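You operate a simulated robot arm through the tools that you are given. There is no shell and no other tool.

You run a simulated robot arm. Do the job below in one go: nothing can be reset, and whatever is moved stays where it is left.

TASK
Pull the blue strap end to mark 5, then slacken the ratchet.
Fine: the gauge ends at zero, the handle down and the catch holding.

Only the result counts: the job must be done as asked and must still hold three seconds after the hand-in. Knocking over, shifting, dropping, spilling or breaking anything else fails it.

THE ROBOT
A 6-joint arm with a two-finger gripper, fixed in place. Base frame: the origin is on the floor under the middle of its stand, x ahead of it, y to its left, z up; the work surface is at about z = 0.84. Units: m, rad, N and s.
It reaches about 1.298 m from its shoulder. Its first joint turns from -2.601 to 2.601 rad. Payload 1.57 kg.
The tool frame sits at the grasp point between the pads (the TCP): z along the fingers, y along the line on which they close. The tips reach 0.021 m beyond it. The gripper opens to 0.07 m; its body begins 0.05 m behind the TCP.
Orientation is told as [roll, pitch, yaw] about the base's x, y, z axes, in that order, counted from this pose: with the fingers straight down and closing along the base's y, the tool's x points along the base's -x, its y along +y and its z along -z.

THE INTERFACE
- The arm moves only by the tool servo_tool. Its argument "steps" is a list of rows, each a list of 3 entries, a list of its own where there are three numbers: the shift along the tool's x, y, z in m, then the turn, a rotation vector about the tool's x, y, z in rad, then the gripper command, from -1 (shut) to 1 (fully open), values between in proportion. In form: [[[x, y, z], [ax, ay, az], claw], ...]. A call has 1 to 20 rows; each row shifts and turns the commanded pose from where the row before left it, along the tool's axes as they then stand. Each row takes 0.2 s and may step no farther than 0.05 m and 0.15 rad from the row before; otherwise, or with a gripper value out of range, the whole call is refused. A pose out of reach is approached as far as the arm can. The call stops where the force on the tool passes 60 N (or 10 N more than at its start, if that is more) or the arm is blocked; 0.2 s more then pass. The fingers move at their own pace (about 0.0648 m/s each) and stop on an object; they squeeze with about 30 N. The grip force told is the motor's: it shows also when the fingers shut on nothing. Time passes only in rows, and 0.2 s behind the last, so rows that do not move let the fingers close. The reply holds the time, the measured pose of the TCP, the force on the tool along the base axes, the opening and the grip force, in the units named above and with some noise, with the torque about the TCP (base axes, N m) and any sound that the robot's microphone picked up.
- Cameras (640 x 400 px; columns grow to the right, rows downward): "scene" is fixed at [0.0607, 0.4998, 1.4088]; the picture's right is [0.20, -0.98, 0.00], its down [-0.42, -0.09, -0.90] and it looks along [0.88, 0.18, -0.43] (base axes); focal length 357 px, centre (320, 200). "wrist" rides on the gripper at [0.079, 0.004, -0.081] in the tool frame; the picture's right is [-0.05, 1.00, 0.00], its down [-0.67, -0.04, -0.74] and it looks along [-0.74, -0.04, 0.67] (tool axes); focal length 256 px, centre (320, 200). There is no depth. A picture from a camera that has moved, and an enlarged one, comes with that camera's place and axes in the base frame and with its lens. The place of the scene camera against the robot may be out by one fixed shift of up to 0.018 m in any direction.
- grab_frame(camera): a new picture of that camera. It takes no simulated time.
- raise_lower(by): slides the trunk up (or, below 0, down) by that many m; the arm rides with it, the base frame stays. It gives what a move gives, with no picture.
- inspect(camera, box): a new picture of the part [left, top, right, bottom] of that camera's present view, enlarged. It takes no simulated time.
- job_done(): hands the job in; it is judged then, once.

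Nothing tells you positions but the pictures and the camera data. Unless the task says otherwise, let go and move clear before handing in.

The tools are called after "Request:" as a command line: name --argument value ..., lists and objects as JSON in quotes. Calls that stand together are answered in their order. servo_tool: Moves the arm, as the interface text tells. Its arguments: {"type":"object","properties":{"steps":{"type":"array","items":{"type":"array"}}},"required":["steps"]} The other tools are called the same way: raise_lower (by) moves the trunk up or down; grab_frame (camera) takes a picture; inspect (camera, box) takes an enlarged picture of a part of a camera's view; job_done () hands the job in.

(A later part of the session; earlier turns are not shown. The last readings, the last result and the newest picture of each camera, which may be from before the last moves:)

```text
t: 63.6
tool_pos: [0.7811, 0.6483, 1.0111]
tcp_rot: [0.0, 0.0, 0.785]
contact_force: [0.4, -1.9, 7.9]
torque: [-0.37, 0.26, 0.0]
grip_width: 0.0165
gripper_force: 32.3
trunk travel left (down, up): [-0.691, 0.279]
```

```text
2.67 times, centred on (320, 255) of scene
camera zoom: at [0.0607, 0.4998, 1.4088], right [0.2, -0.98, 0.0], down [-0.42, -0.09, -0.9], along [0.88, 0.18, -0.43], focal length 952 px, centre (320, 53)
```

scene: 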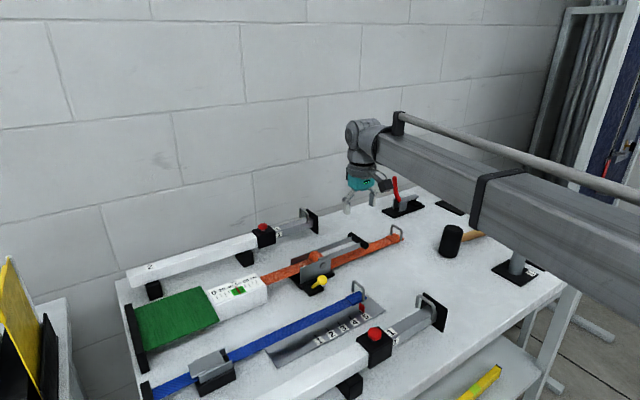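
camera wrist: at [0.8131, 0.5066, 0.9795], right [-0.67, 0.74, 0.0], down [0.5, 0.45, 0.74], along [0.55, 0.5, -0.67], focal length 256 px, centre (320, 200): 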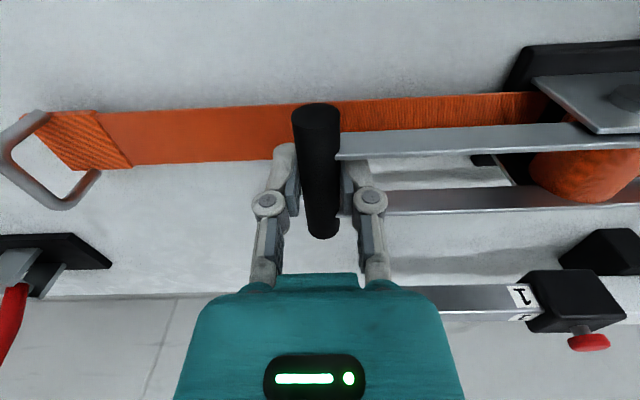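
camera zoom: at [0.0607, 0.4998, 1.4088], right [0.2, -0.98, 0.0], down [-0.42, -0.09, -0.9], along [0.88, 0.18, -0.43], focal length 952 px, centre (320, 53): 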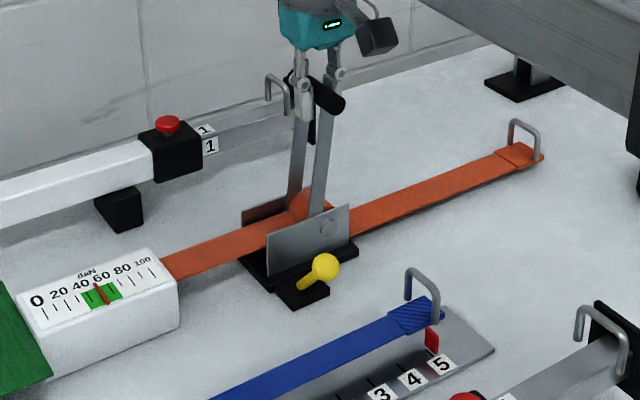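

The handle is upright and the gauge hasn't moved yet. I'll continue past vertical toward the gauge side, watching for a stop.

Request:
servo_tool --steps '[[[0, 0.006, 0], [0, 0, 0], -1], [[0, 0.006, 0], [0, 0, 0], -1], [[0, 0.006, 0], [0, 0, 0], -1], [[0, 0.006, 0], [0, 0, 0], -1]]'

Request:
raise_lower --by -0.003

Request:
servo_tool --steps '[[[0, 0.006, 0], [0, 0, 0], -1], [[0, 0.006, 0], [0, 0, 0], -1], [[0, 0.006, 0], [0, 0, 0], -1]]'

Request:
inspect --camera "scene" --box '[200, 180, 440, 330]'

```text
t: 64.6
tool_pos: [0.7651, 0.6668, 1.0088]
tcp_rot: [0.0, 0.001, 0.783]
contact_force: [-2.9, -5.8, -9.6]
torque: [0.29, -0.43, -0.05]
grip_width: 0.0167
gripper_force: 31.5
trunk travel left (down, up): [-0.691, 0.279]
```

```text
t: 65.1
tool_pos: [0.7619, 0.6671, 1.0088]
tcp_rot: [0.001, -0.003, 0.786]
contact_force: [1.7, 6.8, 17.6]
torque: [0.05, -0.01, -0.02]
grip_width: 0.0166
gripper_force: 31.9
trunk travel left (down, up): [-0.688, 0.282]
```

```text
t: 65.9
tool_pos: [0.7519, 0.6778, 1.0046]
tcp_rot: [0.0, 0.005, 0.785]
contact_force: [1.6, -8.5, -21.0]
torque: [0.22, -0.19, 0.02]
grip_width: 0.0168
gripper_force: 32.0
trunk travel left (down, up): [-0.688, 0.282]
```

```text
2.67 times, centred on (320, 255) of scene
camera zoom: at [0.0607, 0.4998, 1.4088], right [0.2, -0.98, 0.0], down [-0.42, -0.09, -0.9], along [0.88, 0.18, -0.43], focal length 952 px, centre (320, 53)
```

zoom: 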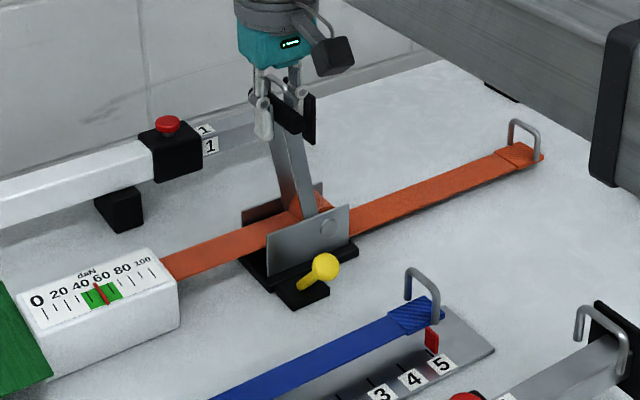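

Request:
raise_lower --by -0.008

Request:
servo_tool --steps '[[[0, 0.006, 0], [0, 0, 0], -1], [[0, 0.006, 0], [0, 0, 0], -1], [[0, 0.006, 0], [0, 0, 0], -1]]'

Request:
raise_lower --by -0.01

Request:
servo_tool --steps '[[[0, 0.006, 0], [0, 0, 0], -1], [[0, 0.006, 0], [0, 0, 0], -1], [[0, 0.006, 0], [0, 0, 0], -1]]'

Request:
inspect --camera "scene" --box '[200, 180, 440, 330]'

```text
t: 66.5
tool_pos: [0.749, 0.6799, 0.9997]
tcp_rot: [0.001, -0.002, 0.784]
contact_force: [-1.2, 10.2, 17.9]
torque: [-0.04, 0.03, -0.03]
grip_width: 0.0167
gripper_force: 31.6
trunk travel left (down, up): [-0.68, 0.29]
```

```text
t: 67.3
tool_pos: [0.7383, 0.6892, 0.9957]
tcp_rot: [0.001, 0.003, 0.785]
contact_force: [1.8, -13.0, -21.9]
torque: [-0.04, 0.08, -0.01]
grip_width: 0.0173
gripper_force: 32.2
trunk travel left (down, up): [-0.68, 0.29]
```

```text
t: 67.8
tool_pos: [0.7358, 0.6931, 0.9898]
tcp_rot: [0.003, -0.004, 0.789]
contact_force: [-6.5, 11.8, 18.3]
torque: [0.0, -0.02, -0.01]
grip_width: 0.0166
gripper_force: 32.2
trunk travel left (down, up): [-0.67, 0.3]
```

```text
t: 68.6
tool_pos: [0.7276, 0.7012, 0.9867]
tcp_rot: [-0.001, 0.003, 0.783]
contact_force: [6.3, -14.4, -22.0]
torque: [0.06, 0.07, 0.03]
grip_width: 0.0167
gripper_force: 32.4
trunk travel left (down, up): [-0.67, 0.3]
```

```text
2.67 times, centred on (320, 255) of scene
camera zoom: at [0.0607, 0.4998, 1.4088], right [0.2, -0.98, 0.0], down [-0.42, -0.09, -0.9], along [0.88, 0.18, -0.43], focal length 952 px, centre (320, 53)
```

zoom: 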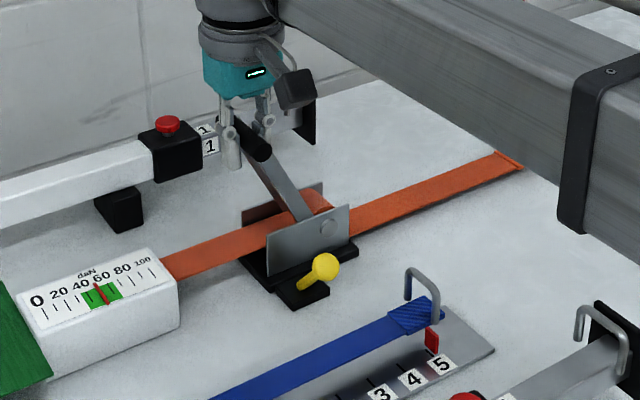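

Request:
raise_lower --by -0.014

Request:
servo_tool --steps '[[[0, 0.005, 0], [0, 0, 0], -1], [[0, 0.005, 0], [0, 0, 0], -1], [[0, 0.005, 0], [0, 0, 0], -1]]'

Request:
raise_lower --by -0.016

Request:
servo_tool --steps '[[[0, 0.005, 0], [0, 0, 0], -1], [[0, 0.005, 0], [0, 0, 0], -1], [[0, 0.003, 0], [0, 0, 0], -1]]'

Request:
inspect --camera "scene" --box '[200, 180, 440, 330]'

```text
t: 69.3
tool_pos: [0.7211, 0.7047, 0.976]
tcp_rot: [0.002, -0.002, 0.786]
contact_force: [-7.4, 13.6, 16.4]
torque: [0.0, -0.1, -0.2]
grip_width: 0.0175
gripper_force: 31.7
trunk travel left (down, up): [-0.656, 0.314]
```

```text
t: 70.1
tool_pos: [0.7159, 0.7106, 0.9734]
tcp_rot: [-0.002, 0.003, 0.784]
contact_force: [7.5, -19.1, -20.9]
torque: [0.1, 0.12, 0.08]
grip_width: 0.0163
gripper_force: 32.2
trunk travel left (down, up): [-0.656, 0.314]
```

```text
t: 70.7
tool_pos: [0.7109, 0.715, 0.9591]
tcp_rot: [-0.001, -0.003, 0.786]
contact_force: [-9.5, 14.4, 13.0]
torque: [-0.13, -0.07, 0.03]
grip_width: 0.0175
gripper_force: 31.7
trunk travel left (down, up): [-0.64, 0.33]
```

```text
t: 71.5
tool_pos: [0.7076, 0.7203, 0.9572]
tcp_rot: [-0.001, 0.001, 0.785]
contact_force: [12.3, -22.8, -21.1]
torque: [0.27, 0.15, 0.08]
grip_width: 0.0166
gripper_force: 31.7
trunk travel left (down, up): [-0.64, 0.33]
```

```text
2.67 times, centred on (320, 255) of scene
camera zoom: at [0.0607, 0.4998, 1.4088], right [0.2, -0.98, 0.0], down [-0.42, -0.09, -0.9], along [0.88, 0.18, -0.43], focal length 952 px, centre (320, 53)
```

zoom: 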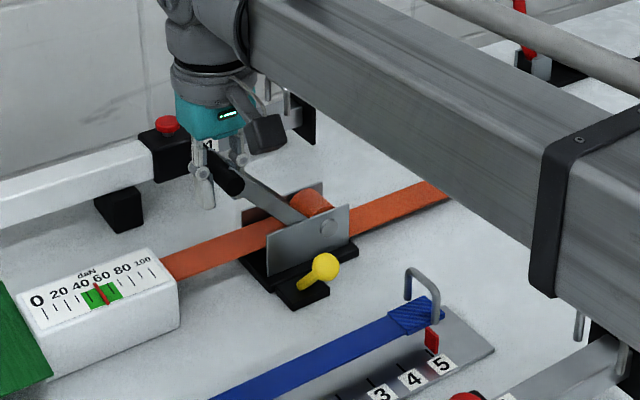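

Request:
raise_lower --by -0.016

Request:
servo_tool --steps '[[[0, 0.004, 0], [0, 0, 0], -1], [[0, 0.004, 0], [0, 0, 0], -1], [[0, 0.002, 0], [0, 0, 0], -1]]'

Request:
grab_frame --camera "wrist"

Request:
inspect --camera "scene" --box '[200, 180, 440, 330]'

```text
t: 72.1
tool_pos: [0.701, 0.7279, 0.9436]
tcp_rot: [0.003, -0.004, 0.789]
contact_force: [-9.4, 24.7, 12.0]
torque: [-0.16, -0.1, -0.19]
grip_width: 0.0172
gripper_force: 31.8
trunk travel left (down, up): [-0.624, 0.346]
```

```text
t: 72.9
tool_pos: [0.7011, 0.7227, 0.9415]
tcp_rot: [-0.004, 0.003, 0.782]
contact_force: [16.2, -29.1, -22.8]
torque: [1.08, -0.28, -0.06]
grip_width: 0.0181
gripper_force: 31.9
trunk travel left (down, up): [-0.624, 0.346]
```

```text
taken
camera wrist: at [0.6432, 0.6712, 1.0228], right [-0.66, 0.75, 0.0], down [0.5, 0.45, 0.74], along [0.56, 0.49, -0.67], focal length 256 px, centre (320, 200)
```

wrist: 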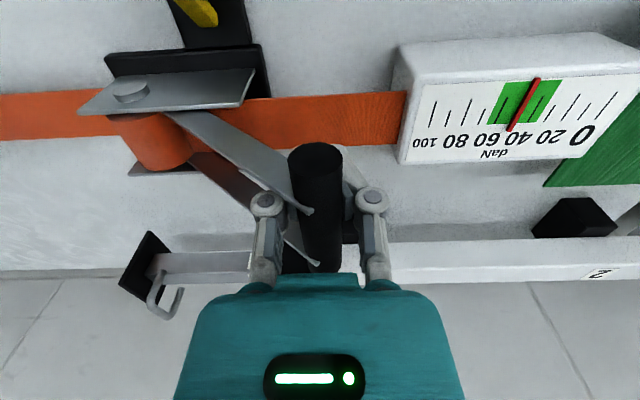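

```text
2.67 times, centred on (320, 255) of scene
camera zoom: at [0.0607, 0.4998, 1.4088], right [0.2, -0.98, 0.0], down [-0.42, -0.09, -0.9], along [0.88, 0.18, -0.43], focal length 952 px, centre (320, 53)
```

zoom: 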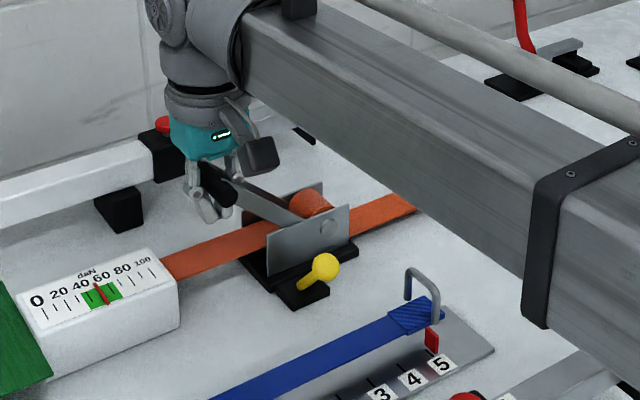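

Request:
raise_lower --by -0.012

Request:
grab_frame --camera "wrist"

Request:
inspect --camera "scene" --box '[220, 200, 380, 300]'

```text
t: 73.5
tool_pos: [0.6955, 0.7292, 0.9303]
tcp_rot: [0.002, 0.002, 0.787]
contact_force: [4.3, -14.2, -11.1]
torque: [-0.18, 0.45, 0.04]
grip_width: 0.0186
gripper_force: 32.1
trunk travel left (down, up): [-0.612, 0.358]
```

```text
taken
camera wrist: at [0.6388, 0.6754, 1.0121], right [-0.67, 0.74, 0.0], down [0.5, 0.45, 0.74], along [0.55, 0.5, -0.67], focal length 256 px, centre (320, 200)
```

wrist: 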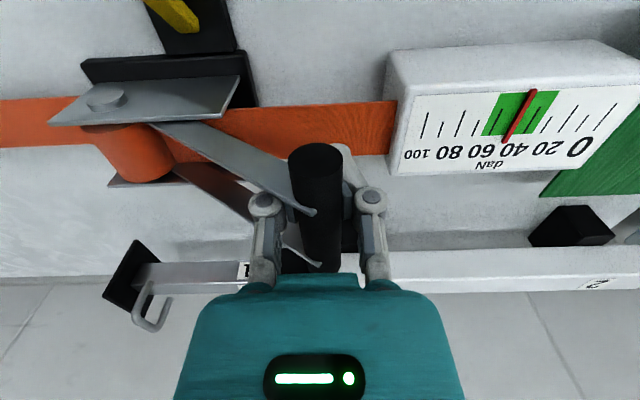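

```text
4.00 times, centred on (300, 250) of scene
camera zoom: at [0.0607, 0.4998, 1.4088], right [0.2, -0.98, 0.0], down [-0.42, -0.09, -0.9], along [0.88, 0.18, -0.43], focal length 1428 px, centre (400, 0)
```

zoom: 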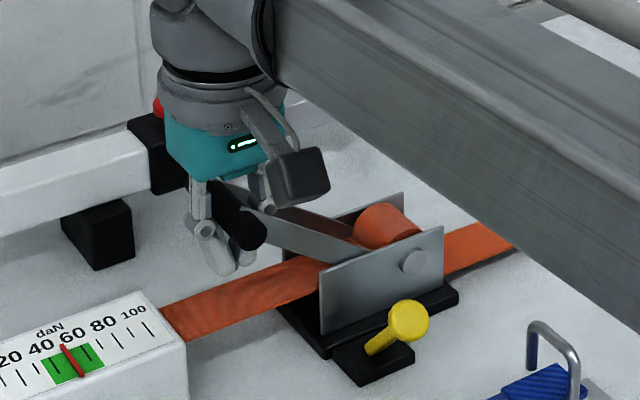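

Request:
servo_tool --steps '[[[0, 0.003, 0], [0, 0, 0], -1]]'

Request:
raise_lower --by -0.01

Request:
inspect --camera "wrist" --box '[40, 0, 640, 280]'

```text
t: 73.9
tool_pos: [0.6971, 0.7297, 0.93]
tcp_rot: [0.0, 0.001, 0.783]
contact_force: [9.8, -25.9, -15.1]
torque: [0.29, 0.24, 0.14]
grip_width: 0.0184
gripper_force: 32.1
trunk travel left (down, up): [-0.612, 0.358]
```

```text
t: 74.5
tool_pos: [0.6935, 0.7322, 0.9195]
tcp_rot: [0.002, 0.001, 0.784]
contact_force: [0.7, -8.9, -6.0]
torque: [0.25, -0.14, -0.03]
grip_width: 0.018
gripper_force: 32.5
trunk travel left (down, up): [-0.602, 0.368]
```

```text
1.07 times, centred on (340, 140) of wrist (not enlarged: the box is as wide or as high as the picture)
camera zoom: at [0.6355, 0.6789, 1.0023], right [-0.67, 0.74, 0.0], down [0.5, 0.44, 0.75], along [0.55, 0.5, -0.67], focal length 273 px, centre (299, 264)
```

zoom: 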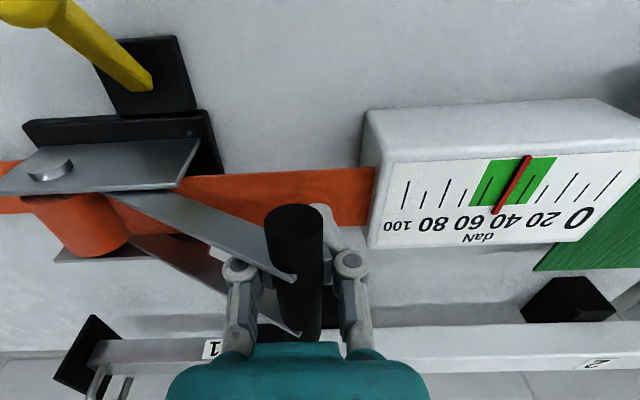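

Request:
servo_tool --steps '[[[0, 0.002, 0], [0, 0, 0], -1]]'

Request:
raise_lower --by -0.01

Request:
grab_frame --camera "wrist"

Request:
inspect --camera "scene" --box '[220, 200, 380, 300]'

```text
t: 74.9
tool_pos: [0.694, 0.7325, 0.9205]
tcp_rot: [0.0, 0.0, 0.786]
contact_force: [1.7, -9.7, -4.7]
torque: [0.31, -0.15, 0.07]
grip_width: 0.0178
gripper_force: 31.8
trunk travel left (down, up): [-0.602, 0.368]
```

```text
t: 75.5
tool_pos: [0.6928, 0.7335, 0.9096]
tcp_rot: [0.003, 0.001, 0.784]
contact_force: [0.1, 3.0, -2.2]
torque: [0.05, 0.08, 0.04]
grip_width: 0.006
gripper_force: 31.3
trunk travel left (down, up): [-0.592, 0.378]
```

```text
taken
camera wrist: at [0.6347, 0.6809, 0.9919], right [-0.67, 0.74, 0.0], down [0.5, 0.45, 0.75], along [0.55, 0.5, -0.67], focal length 256 px, centre (320, 200)
```

wrist: 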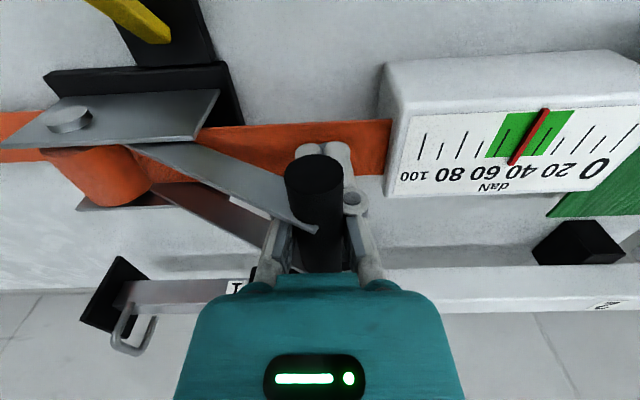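

```text
4.00 times, centred on (300, 250) of scene
camera zoom: at [0.0607, 0.4998, 1.4088], right [0.2, -0.98, 0.0], down [-0.42, -0.09, -0.9], along [0.88, 0.18, -0.43], focal length 1428 px, centre (400, 0)
```

zoom: 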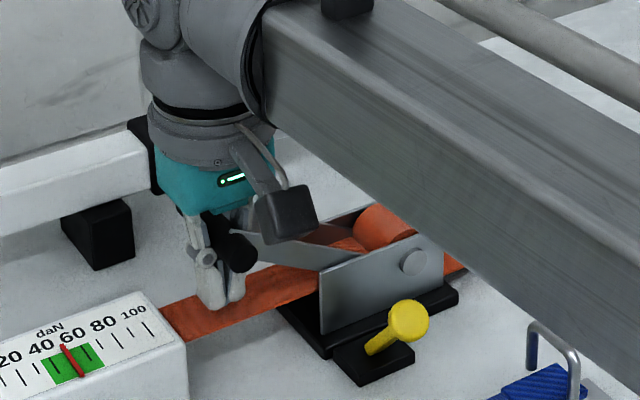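

The fingers slid down past the bar, so the handle appears to have reached a stop at about 155°. I'll open, raise clear and look at how everything stands.

Request:
servo_tool --steps '[[[0, 0, 0], [0, 0, 0], 0.0], [[0, 0, 0], [0, 0, 0], 1], [[0, 0, 0], [0, 0, 0], 1], [[0, 0, 0], [0, 0, 0], 1], [[0, 0, 0], [0, 0, 0], 1]]'

Request:
grab_frame --camera "wrist"

Request:
inspect --camera "scene" --box '[220, 200, 380, 300]'

```text
t: 76.7
tool_pos: [0.6927, 0.7329, 0.9104]
tcp_rot: [-0.001, 0.0, 0.785]
contact_force: [0.5, 0.2, -0.1]
torque: [-0.02, 0.0, -0.01]
grip_width: 0.0698
gripper_force: 0.0
trunk travel left (down, up): [-0.592, 0.378]
```

```text
taken
camera wrist: at [0.6345, 0.6797, 0.9925], right [-0.67, 0.74, 0.0], down [0.5, 0.45, 0.74], along [0.55, 0.5, -0.67], focal length 256 px, centre (320, 200)
```

wrist: 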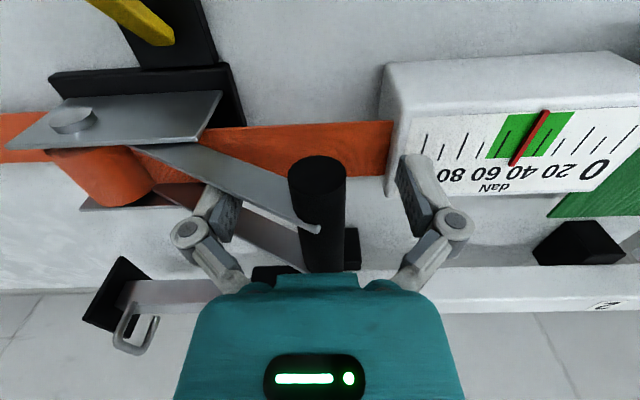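

```text
4.00 times, centred on (300, 250) of scene
camera zoom: at [0.0607, 0.4998, 1.4088], right [0.2, -0.98, 0.0], down [-0.42, -0.09, -0.9], along [0.88, 0.18, -0.43], focal length 1428 px, centre (400, 0)
```

zoom: 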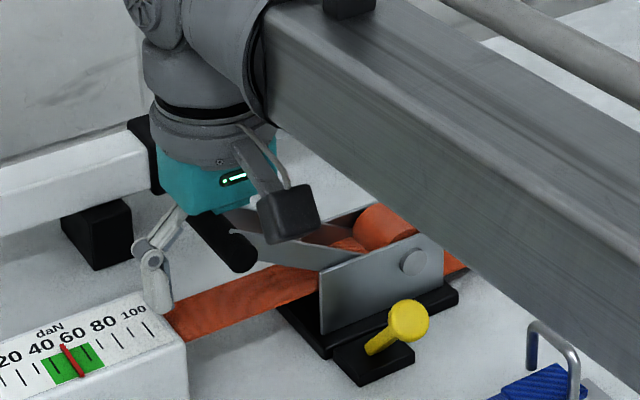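

Request:
raise_lower --by 0.12

Request:
grab_frame --camera "wrist"

Request:
inspect --camera "scene" --box '[180, 200, 380, 325]'

```text
t: 78.2
tool_pos: [0.692, 0.7334, 1.0304]
tcp_rot: [0.0, -0.001, 0.784]
contact_force: [0.1, -0.1, -0.7]
torque: [-0.01, -0.02, 0.03]
grip_width: 0.0698
gripper_force: 0.1
trunk travel left (down, up): [-0.712, 0.258]
```

```text
taken
camera wrist: at [0.6346, 0.6798, 1.1123], right [-0.67, 0.74, 0.0], down [0.5, 0.45, 0.74], along [0.55, 0.5, -0.67], focal length 256 px, centre (320, 200)
```

wrist: 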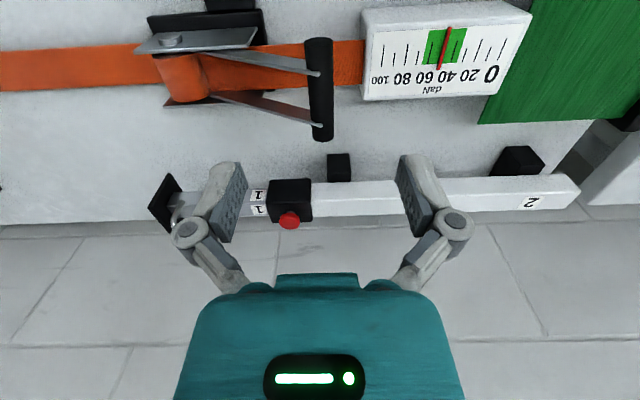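

```text
3.20 times, centred on (280, 262) of scene
camera zoom: at [0.0607, 0.4998, 1.4088], right [0.2, -0.98, 0.0], down [-0.42, -0.09, -0.9], along [0.88, 0.18, -0.43], focal length 1143 px, centre (448, 0)
```

zoom: 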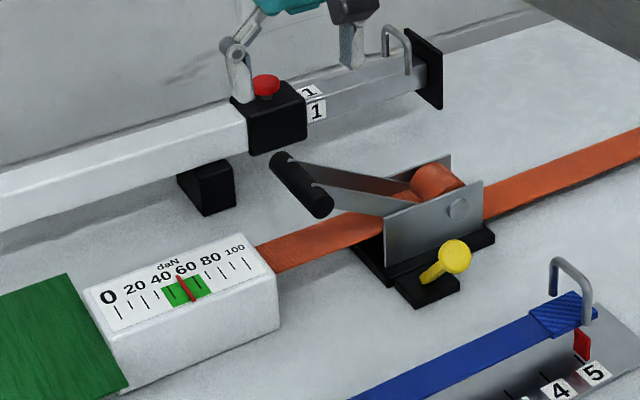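

The handle rests at about 154° and the gauge still reads about 50. The catch may not be fully open, as it is tilted only about 45°. I'll move over it for a closer look.

Request:
servo_tool --steps '[[[0.03, -0.03, 0], [0, 0, 0], -1], [[0.03, -0.03, 0], [0, 0, 0], -1], [[0.0052, -0.0178, 0], [0, 0, 0], -1], [[0, 0, 0], [0, 0, 0], -1]]'

Request:
raise_lower --by -0.05

Request:
grab_frame --camera "wrist"

Request:
inspect --camera "scene" --box '[260, 220, 380, 300]'

```text
t: 79.2
tool_pos: [0.7025, 0.6328, 1.0315]
tcp_rot: [0.001, 0.0, 0.787]
contact_force: [-0.2, -0.2, 0.1]
torque: [-0.03, -0.02, 0.0]
grip_width: 0.0
gripper_force: 28.5
trunk travel left (down, up): [-0.712, 0.258]
```

```text
t: 80.1
tool_pos: [0.7032, 0.6324, 0.9799]
tcp_rot: [0.001, -0.001, 0.786]
contact_force: [0.4, -0.2, 0.2]
torque: [0.01, 0.02, -0.03]
grip_width: 0.0001
gripper_force: 28.3
trunk travel left (down, up): [-0.662, 0.308]
```

```text
taken
camera wrist: at [0.6447, 0.5792, 1.0626], right [-0.67, 0.74, 0.0], down [0.5, 0.45, 0.74], along [0.55, 0.5, -0.67], focal length 256 px, centre (320, 200)
```

wrist: 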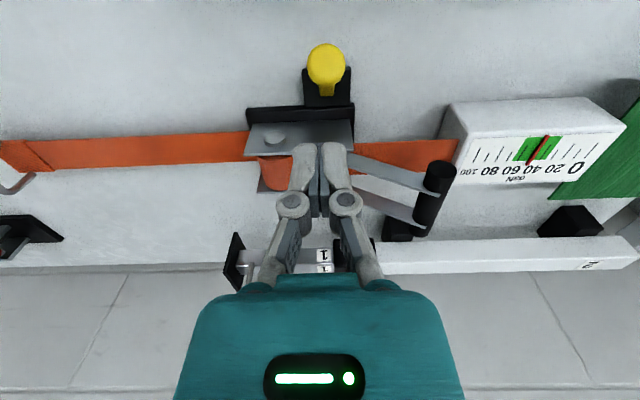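

```text
5.00 times, centred on (320, 260) of scene
camera zoom: at [0.0607, 0.4998, 1.4088], right [0.2, -0.98, 0.0], down [-0.42, -0.09, -0.9], along [0.88, 0.18, -0.43], focal length 1785 px, centre (320, -100)
```

zoom: 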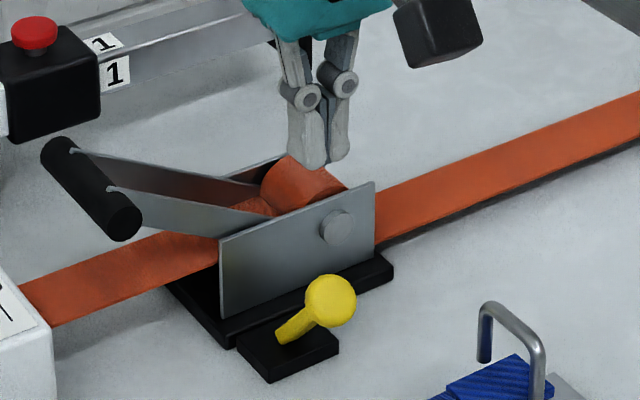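

I'll place the closed fingers behind the knob (plate side), then push it further over and feel whether it is against a stop.

Request:
servo_tool --steps '[[[-0.013, 0.004, 0], [0, 0, 0], -1], [[0, 0, 0], [0, 0, 0], -1]]'

Request:
raise_lower --by -0.072

Request:
servo_tool --steps '[[[0.004, 0, 0], [0, 0, 0], -1], [[0.004, 0, 0], [0, 0, 0], -1], [[0.004, 0, 0], [0, 0, 0], -1]]'

Request:
grab_frame --camera "wrist"

Request:
inspect --camera "scene" --box '[200, 210, 380, 322]'

```text
t: 80.7
tool_pos: [0.7096, 0.6461, 0.9804]
tcp_rot: [-0.001, 0.001, 0.784]
contact_force: [-0.1, -0.9, 0.8]
torque: [0.0, 0.0, -0.02]
grip_width: 0.0
gripper_force: 28.7
trunk travel left (down, up): [-0.662, 0.308]
```

```text
t: 81.8
tool_pos: [0.7101, 0.6459, 0.909]
tcp_rot: [0.0, 0.001, 0.787]
contact_force: [-0.5, 0.7, -0.2]
torque: [0.0, 0.03, 0.0]
grip_width: 0.0
gripper_force: 28.8
trunk travel left (down, up): [-0.59, 0.38]
```

```text
t: 82.6
tool_pos: [0.7012, 0.6379, 0.9084]
tcp_rot: [-0.001, 0.001, 0.786]
contact_force: [-0.6, 0.3, 0.1]
torque: [0.03, -0.02, -0.01]
grip_width: 0.0
gripper_force: 28.7
trunk travel left (down, up): [-0.59, 0.38]
```

```text
taken
camera wrist: at [0.6431, 0.5847, 0.9905], right [-0.67, 0.74, 0.0], down [0.5, 0.45, 0.74], along [0.55, 0.5, -0.67], focal length 256 px, centre (320, 200)
```

wrist: 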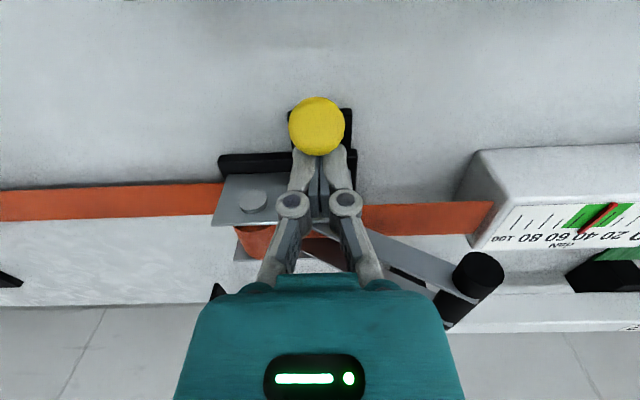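

```text
3.56 times, centred on (290, 266) of scene
camera zoom: at [0.0607, 0.4998, 1.4088], right [0.2, -0.98, 0.0], down [-0.42, -0.09, -0.9], along [0.88, 0.18, -0.43], focal length 1270 px, centre (427, -35)
```

zoom: 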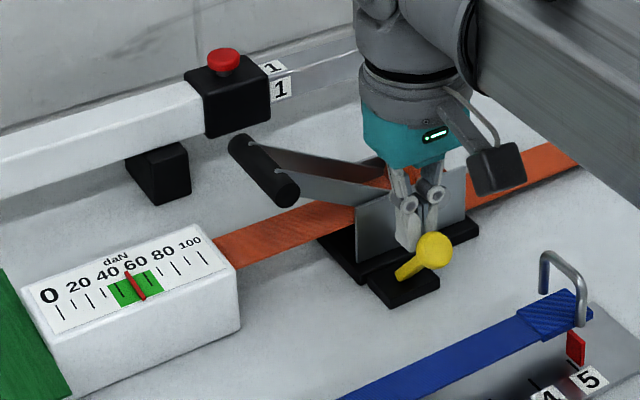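

Request:
servo_tool --steps '[[[0.003, 0, 0], [0, 0, 0], -1], [[0.003, 0, 0], [0, 0, 0], -1], [[0.003, 0, 0], [0, 0, 0], -1]]'

Request:
inspect --camera "scene" --box '[260, 220, 380, 300]'

Request:
grab_frame --camera "wrist"

```text
t: 83.4
tool_pos: [0.6993, 0.6357, 0.9065]
tcp_rot: [0.002, -0.012, 0.784]
contact_force: [35.6, 37.4, 19.9]
torque: [0.7, -0.37, 0.01]
grip_width: 0.0061
gripper_force: 28.3
trunk travel left (down, up): [-0.59, 0.38]
```

```text
5.00 times, centred on (320, 260) of scene
camera zoom: at [0.0607, 0.4998, 1.4088], right [0.2, -0.98, 0.0], down [-0.42, -0.09, -0.9], along [0.88, 0.18, -0.43], focal length 1785 px, centre (320, -100)
```

zoom: 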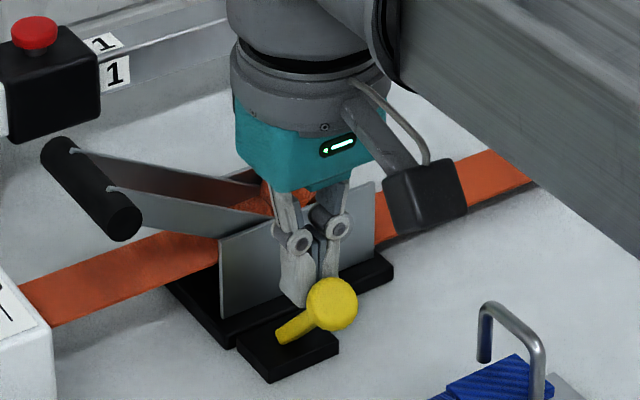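

```text
taken
camera wrist: at [0.6411, 0.5819, 0.9879], right [-0.67, 0.74, 0.0], down [0.49, 0.44, 0.75], along [0.56, 0.5, -0.66], focal length 256 px, centre (320, 200)
```

wrist: 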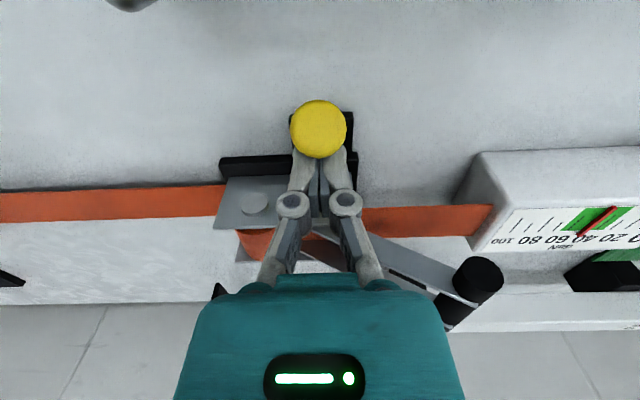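

The catch is against a hard stop, so it is fully open; the handle is also at its far stop, and the gauge hasn't moved. Next I'll bring the handle back down with the catch open and watch the gauge. First I back off from the knob.

Request:
servo_tool --steps '[[[-0.005, 0, 0], [0, 0, 0], -1], [[-0.005, 0, 0], [0, 0, 0], -1], [[-0.003, 0, 0], [0, 0, 0], -1]]'

Request:
raise_lower --by 0.11

Request:
servo_tool --steps '[[[-0.017, 0.025, 0], [0, 0, 0], 1], [[-0.017, 0.025, 0], [0, 0, 0], 1], [[-0.018, 0.025, 0], [0, 0, 0], 1], [[0, 0, 0], [0, 0, 0], 1]]'

Request:
grab_frame --camera "wrist"

```text
t: 84.2
tool_pos: [0.7015, 0.6393, 0.9088]
tcp_rot: [0.0, 0.003, 0.785]
contact_force: [-0.9, 0.6, 0.5]
torque: [-0.01, 0.04, 0.02]
grip_width: 0.0
gripper_force: 28.9
trunk travel left (down, up): [-0.59, 0.38]
```

```text
t: 85.6
tool_pos: [0.7039, 0.6403, 1.0188]
tcp_rot: [0.0, 0.0, 0.785]
contact_force: [-0.2, -0.8, 0.8]
torque: [-0.01, 0.01, -0.02]
grip_width: 0.0
gripper_force: 28.5
trunk travel left (down, up): [-0.7, 0.27]
```

```text
t: 86.6
tool_pos: [0.6878, 0.7291, 1.0176]
tcp_rot: [0.001, 0.002, 0.784]
contact_force: [-0.5, 0.8, 0.3]
torque: [-0.03, 0.02, 0.01]
grip_width: 0.0702
gripper_force: 0.1
trunk travel left (down, up): [-0.7, 0.27]
```

```text
taken
camera wrist: at [0.6296, 0.6764, 1.1004], right [-0.67, 0.74, 0.0], down [0.5, 0.45, 0.74], along [0.55, 0.5, -0.67], focal length 256 px, centre (320, 200)
```

wrist: 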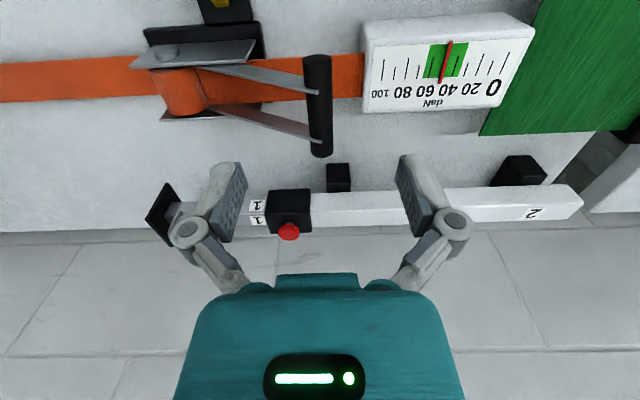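

I'll first check that the handle is really at its far stop by pressing lightly down on the bar with closed fingers, and read the gauge.

Request:
inspect --camera "wrist" --box '[350, 10, 550, 135]'

Request:
servo_tool --steps '[[[-0.004, 0, 0], [0, 0, 0], -1], [[0, 0, 0], [0, 0, 0], -1], [[0, 0, 0], [0, 0, 0], -1]]'

Request:
raise_lower --by -0.046

Request:
raise_lower --by -0.008

Request:
raise_lower --by -0.008

Request:
grab_frame --camera "wrist"

```text
3.20 times, centred on (450, 72) of wrist
camera zoom: at [0.6296, 0.6764, 1.1004], right [-0.67, 0.74, 0.0], down [0.5, 0.45, 0.74], along [0.55, 0.5, -0.67], focal length 819 px, centre (-96, 608)
```

zoom: 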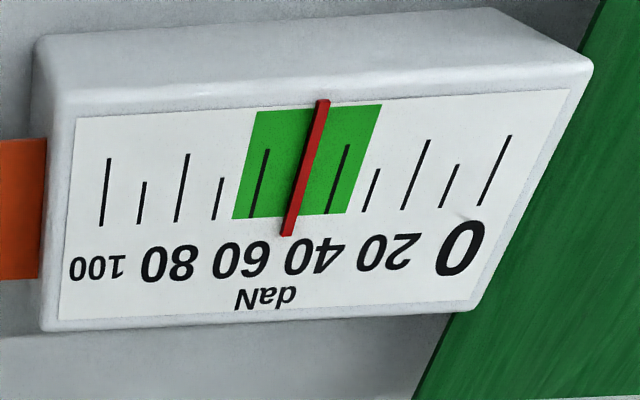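

```text
t: 87.4
tool_pos: [0.6908, 0.7312, 1.0178]
tcp_rot: [-0.001, 0.0, 0.785]
contact_force: [-0.1, 0.2, -0.9]
torque: [-0.04, -0.04, -0.01]
grip_width: 0.0
gripper_force: 24.0
trunk travel left (down, up): [-0.7, 0.27]
```

```text
t: 88.3
tool_pos: [0.691, 0.7325, 0.9729]
tcp_rot: [0.0, 0.001, 0.787]
contact_force: [0.1, -0.6, -0.2]
torque: [-0.01, 0.01, 0.0]
grip_width: 0.0
gripper_force: 28.8
trunk travel left (down, up): [-0.654, 0.316]
```

```text
t: 88.9
tool_pos: [0.6918, 0.732, 0.9645]
tcp_rot: [-0.002, 0.001, 0.786]
contact_force: [-0.1, -0.1, 0.5]
torque: [-0.01, 0.03, 0.0]
grip_width: 0.0002
gripper_force: 28.4
trunk travel left (down, up): [-0.646, 0.324]
```

```text
t: 89.4
tool_pos: [0.691, 0.7326, 0.9558]
tcp_rot: [0.002, -0.001, 0.785]
contact_force: [-0.8, 0.5, 0.1]
torque: [0.01, -0.01, 0.03]
grip_width: 0.0
gripper_force: 28.4
trunk travel left (down, up): [-0.638, 0.332]
```

```text
taken
camera wrist: at [0.6328, 0.6788, 1.0385], right [-0.67, 0.74, 0.0], down [0.5, 0.45, 0.74], along [0.55, 0.5, -0.67], focal length 256 px, centre (320, 200)
```

wrist: 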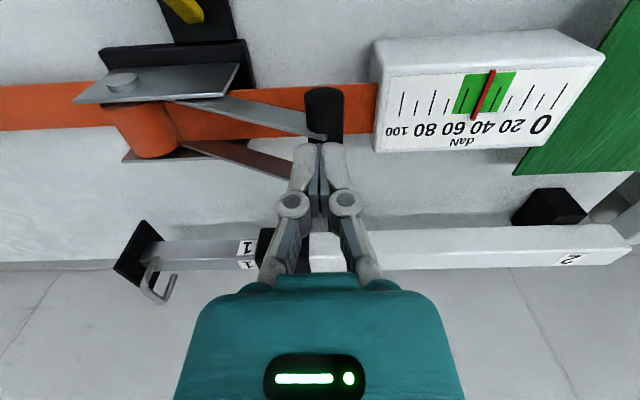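

Request:
raise_lower --by -0.006

Request:
raise_lower --by -0.006

Request:
grab_frame --camera "wrist"

Request:
inspect --camera "scene" --box '[220, 200, 380, 300]'

```text
t: 90.0
tool_pos: [0.691, 0.7327, 0.95]
tcp_rot: [0.001, 0.001, 0.787]
contact_force: [0.0, 0.2, 0.6]
torque: [0.03, -0.02, 0.0]
grip_width: 0.0
gripper_force: 29.1
trunk travel left (down, up): [-0.632, 0.338]
```

```text
t: 90.5
tool_pos: [0.6905, 0.7322, 0.944]
tcp_rot: [0.0, 0.0, 0.785]
contact_force: [0.9, -0.7, 0.3]
torque: [0.01, 0.0, 0.0]
grip_width: 0.0001
gripper_force: 29.0
trunk travel left (down, up): [-0.626, 0.344]
```

```text
taken
camera wrist: at [0.6329, 0.6788, 1.0265], right [-0.67, 0.74, 0.0], down [0.5, 0.45, 0.74], along [0.55, 0.5, -0.67], focal length 256 px, centre (320, 200)
```

wrist: 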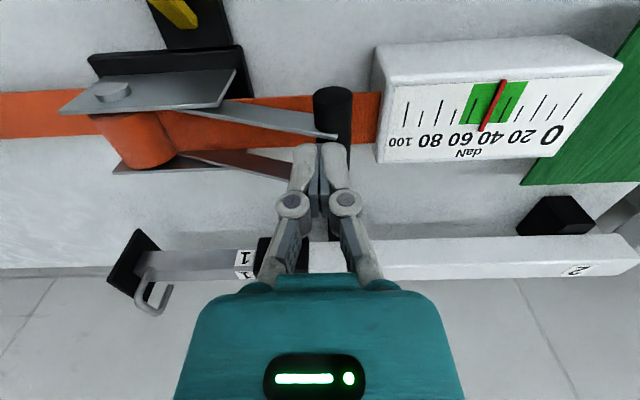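

```text
4.00 times, centred on (300, 250) of scene
camera zoom: at [0.0607, 0.4998, 1.4088], right [0.2, -0.98, 0.0], down [-0.42, -0.09, -0.9], along [0.88, 0.18, -0.43], focal length 1428 px, centre (400, 0)
```

zoom: 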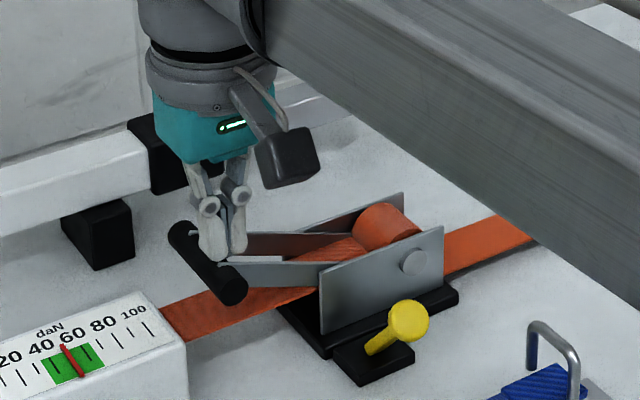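

The handle actually still moves freely and swung lower under light contact, so it was not at its stop. I'll reposition directly above the bar and keep pushing it down, watching the gauge.

Request:
raise_lower --by 0.02

Request:
servo_tool --steps '[[[0, 0.008, 0], [0, 0, 0], -1], [[0, 0, 0], [0, 0, 0], -1]]'

Request:
raise_lower --by -0.02

Request:
raise_lower --by -0.01

Request:
raise_lower --by -0.008

Request:
grab_frame --camera "wrist"

Request:
inspect --camera "scene" --box '[220, 200, 380, 300]'

```text
t: 91.2
tool_pos: [0.6918, 0.7321, 0.965]
tcp_rot: [0.0, 0.0, 0.786]
contact_force: [0.9, 0.4, 0.1]
torque: [-0.06, -0.02, -0.02]
grip_width: 0.0
gripper_force: 28.5
trunk travel left (down, up): [-0.646, 0.324]
```

```text
t: 91.8
tool_pos: [0.6853, 0.7373, 0.9651]
tcp_rot: [0.0, 0.0, 0.784]
contact_force: [0.0, -0.3, -0.2]
torque: [0.04, 0.0, 0.0]
grip_width: 0.0001
gripper_force: 28.9
trunk travel left (down, up): [-0.646, 0.324]
```

```text
t: 92.5
tool_pos: [0.6843, 0.7383, 0.944]
tcp_rot: [0.001, 0.001, 0.785]
contact_force: [0.2, 0.3, -0.6]
torque: [-0.01, -0.02, 0.02]
grip_width: 0.0
gripper_force: 28.9
trunk travel left (down, up): [-0.626, 0.344]
```

```text
t: 93.1
tool_pos: [0.6848, 0.7383, 0.9351]
tcp_rot: [-0.001, -0.001, 0.785]
contact_force: [-0.3, -0.4, 0.2]
torque: [-0.01, 0.01, 0.01]
grip_width: 0.0
gripper_force: 28.6
trunk travel left (down, up): [-0.616, 0.354]
```

```text
t: 93.6
tool_pos: [0.6842, 0.7376, 0.9256]
tcp_rot: [0.0, 0.001, 0.786]
contact_force: [0.4, -0.1, -0.3]
torque: [0.01, 0.01, -0.01]
grip_width: 0.0
gripper_force: 28.5
trunk travel left (down, up): [-0.608, 0.362]
```

```text
taken
camera wrist: at [0.6268, 0.6839, 1.0085], right [-0.67, 0.74, 0.0], down [0.5, 0.45, 0.74], along [0.55, 0.5, -0.67], focal length 256 px, centre (320, 200)
```

wrist: 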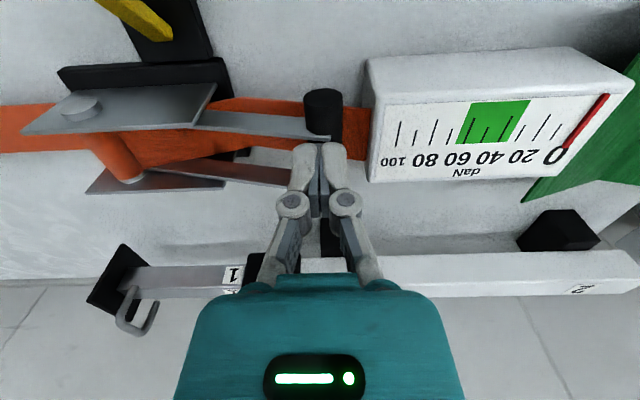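

```text
4.00 times, centred on (300, 250) of scene
camera zoom: at [0.0607, 0.4998, 1.4088], right [0.2, -0.98, 0.0], down [-0.42, -0.09, -0.9], along [0.88, 0.18, -0.43], focal length 1428 px, centre (400, 0)
```

zoom: 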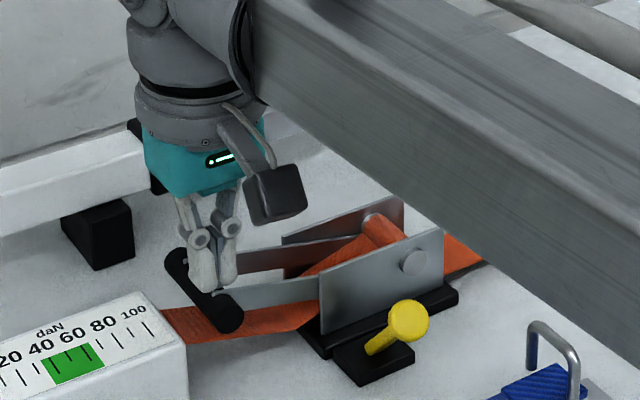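

The gauge dropped to zero once the handle was fully laid over, so the reel is released. Now I need to bring the handle back down with the catch still open, so it shouldn't re-tension. I'll rise and locate the bar for a new grip.

Request:
raise_lower --by 0.06

Request:
grab_frame --camera "wrist"

Request:
inspect --camera "scene" --box '[200, 210, 380, 322]'

```text
t: 94.6
tool_pos: [0.6855, 0.7375, 0.9857]
tcp_rot: [0.001, 0.001, 0.788]
contact_force: [-0.5, -0.6, 0.0]
torque: [0.0, -0.01, 0.01]
grip_width: 0.0
gripper_force: 27.8
trunk travel left (down, up): [-0.668, 0.302]
```

```text
taken
camera wrist: at [0.627, 0.6841, 1.0684], right [-0.67, 0.74, 0.0], down [0.5, 0.45, 0.74], along [0.55, 0.5, -0.67], focal length 256 px, centre (320, 200)
```

wrist: 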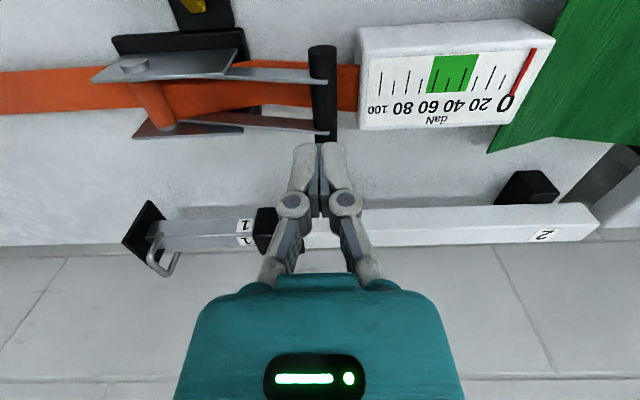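

```text
3.56 times, centred on (290, 266) of scene
camera zoom: at [0.0607, 0.4998, 1.4088], right [0.2, -0.98, 0.0], down [-0.42, -0.09, -0.9], along [0.88, 0.18, -0.43], focal length 1270 px, centre (427, -35)
```

zoom: 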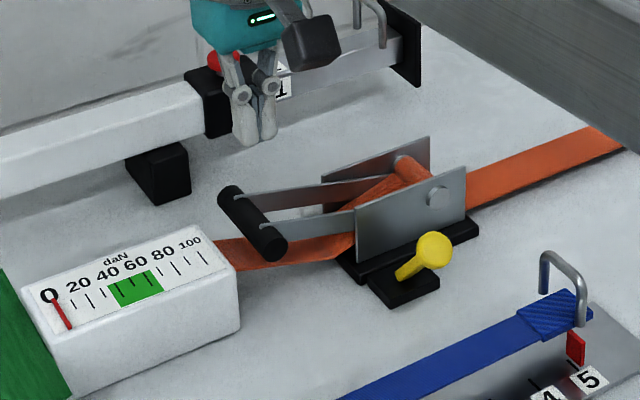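

Request:
inspect --camera "wrist" --box '[290, 10, 430, 150]'

Request:
inspect --camera "scene" --box '[220, 240, 320, 310]'

```text
2.86 times, centred on (360, 80) of wrist
camera zoom: at [0.627, 0.6841, 1.0684], right [-0.67, 0.74, 0.0], down [0.5, 0.45, 0.74], along [0.55, 0.5, -0.67], focal length 731 px, centre (206, 543)
```

zoom: 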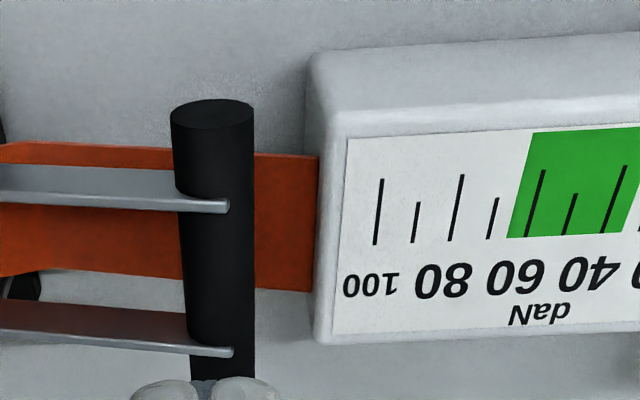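

```text
5.71 times, centred on (270, 275) of scene
camera zoom: at [0.0607, 0.4998, 1.4088], right [0.2, -0.98, 0.0], down [-0.42, -0.09, -0.9], along [0.88, 0.18, -0.43], focal length 2040 px, centre (606, -229)
```

zoom: 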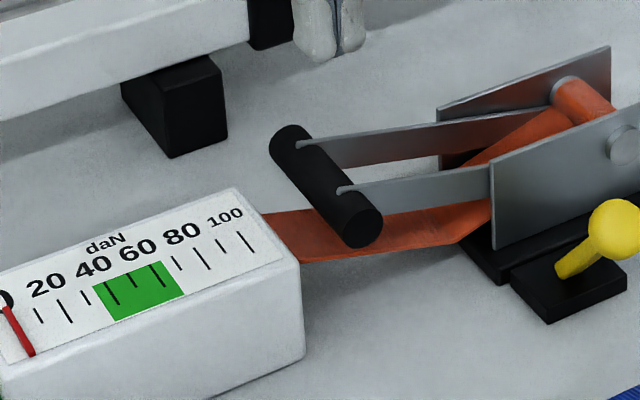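

The gauge box top is at about z≈0.88 and the bar lies at about z≈0.895, close beside it. I'll use a partial opening and keep the tips above the box while lowering onto the bar.

Request:
servo_tool --steps '[[[-0.006, 0.0022, 0], [0, 0, 0], 0.28], [[0, 0, 0], [0, 0, 0], 0.28], [[0, 0, 0], [0, 0, 0], 0.28]]'

Request:
raise_lower --by -0.055

Request:
grab_frame --camera "wrist"

Request:
inspect --camera "scene" --box '[220, 220, 340, 300]'

```text
t: 95.4
tool_pos: [0.6875, 0.7435, 0.987]
tcp_rot: [0.0, 0.0, 0.784]
contact_force: [-0.3, 0.4, -0.1]
torque: [0.02, -0.03, -0.01]
grip_width: 0.0451
gripper_force: 0.1
trunk travel left (down, up): [-0.668, 0.302]
```

```text
t: 96.4
tool_pos: [0.6875, 0.7432, 0.9318]
tcp_rot: [0.0, -0.002, 0.785]
contact_force: [0.3, 0.3, -0.1]
torque: [-0.01, 0.0, 0.0]
grip_width: 0.0448
gripper_force: 0.0
trunk travel left (down, up): [-0.613, 0.357]
```

```text
taken
camera wrist: at [0.6294, 0.6901, 1.0136], right [-0.67, 0.74, 0.0], down [0.5, 0.45, 0.74], along [0.55, 0.5, -0.67], focal length 256 px, centre (320, 200)
```

wrist: 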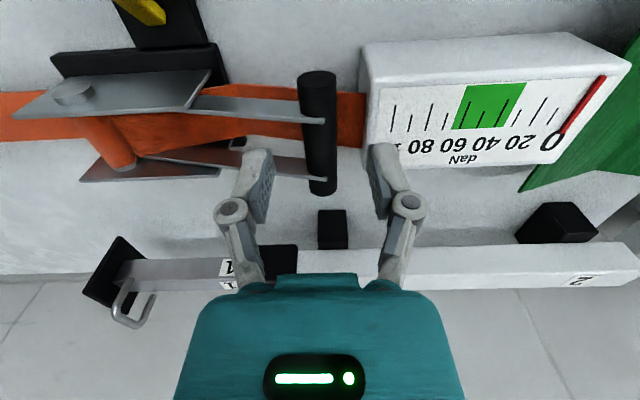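

```text
5.00 times, centred on (280, 260) of scene
camera zoom: at [0.0607, 0.4998, 1.4088], right [0.2, -0.98, 0.0], down [-0.42, -0.09, -0.9], along [0.88, 0.18, -0.43], focal length 1785 px, centre (520, -100)
```

zoom: 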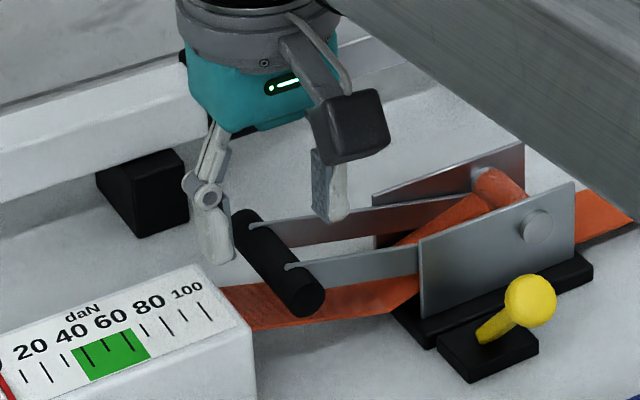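

The bar is aligned between the fingers. I'll lower the last bit (tips staying above the gauge box) and close.

Request:
servo_tool --steps '[[[-0.003, 0, 0], [0, 0, 0], 0.28], [[0, 0, 0], [0, 0, 0], 0.28]]'

Request:
raise_lower --by -0.024

Request:
servo_tool --steps '[[[0, 0, 0], [0, 0, 0], -0.2], [[0, 0, 0], [0, 0, 0], -1], [[0, 0, 0], [0, 0, 0], -1]]'

Request:
grab_frame --camera "wrist"

```text
t: 97.0
tool_pos: [0.6884, 0.7456, 0.9318]
tcp_rot: [-0.001, 0.0, 0.786]
contact_force: [-0.5, 0.2, 0.4]
torque: [-0.03, 0.0, -0.01]
grip_width: 0.0447
gripper_force: 0.1
trunk travel left (down, up): [-0.613, 0.357]
```

```text
t: 97.7
tool_pos: [0.689, 0.7445, 0.9069]
tcp_rot: [-0.001, 0.0, 0.786]
contact_force: [0.6, 0.4, 2.1]
torque: [0.03, 0.05, 0.01]
grip_width: 0.0456
gripper_force: 0.1
trunk travel left (down, up): [-0.589, 0.381]
```

```text
t: 98.5
tool_pos: [0.6875, 0.743, 0.9075]
tcp_rot: [-0.001, 0.004, 0.785]
contact_force: [-8.0, -3.3, -2.8]
torque: [-0.51, 0.68, 0.0]
grip_width: 0.0172
gripper_force: 31.8
trunk travel left (down, up): [-0.589, 0.381]
```

```text
taken
camera wrist: at [0.6298, 0.6913, 0.9895], right [-0.67, 0.74, 0.0], down [0.5, 0.45, 0.74], along [0.55, 0.5, -0.67], focal length 256 px, centre (320, 200)
```

wrist: 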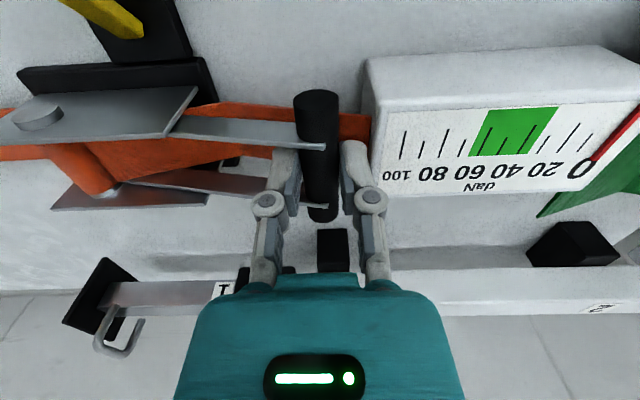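

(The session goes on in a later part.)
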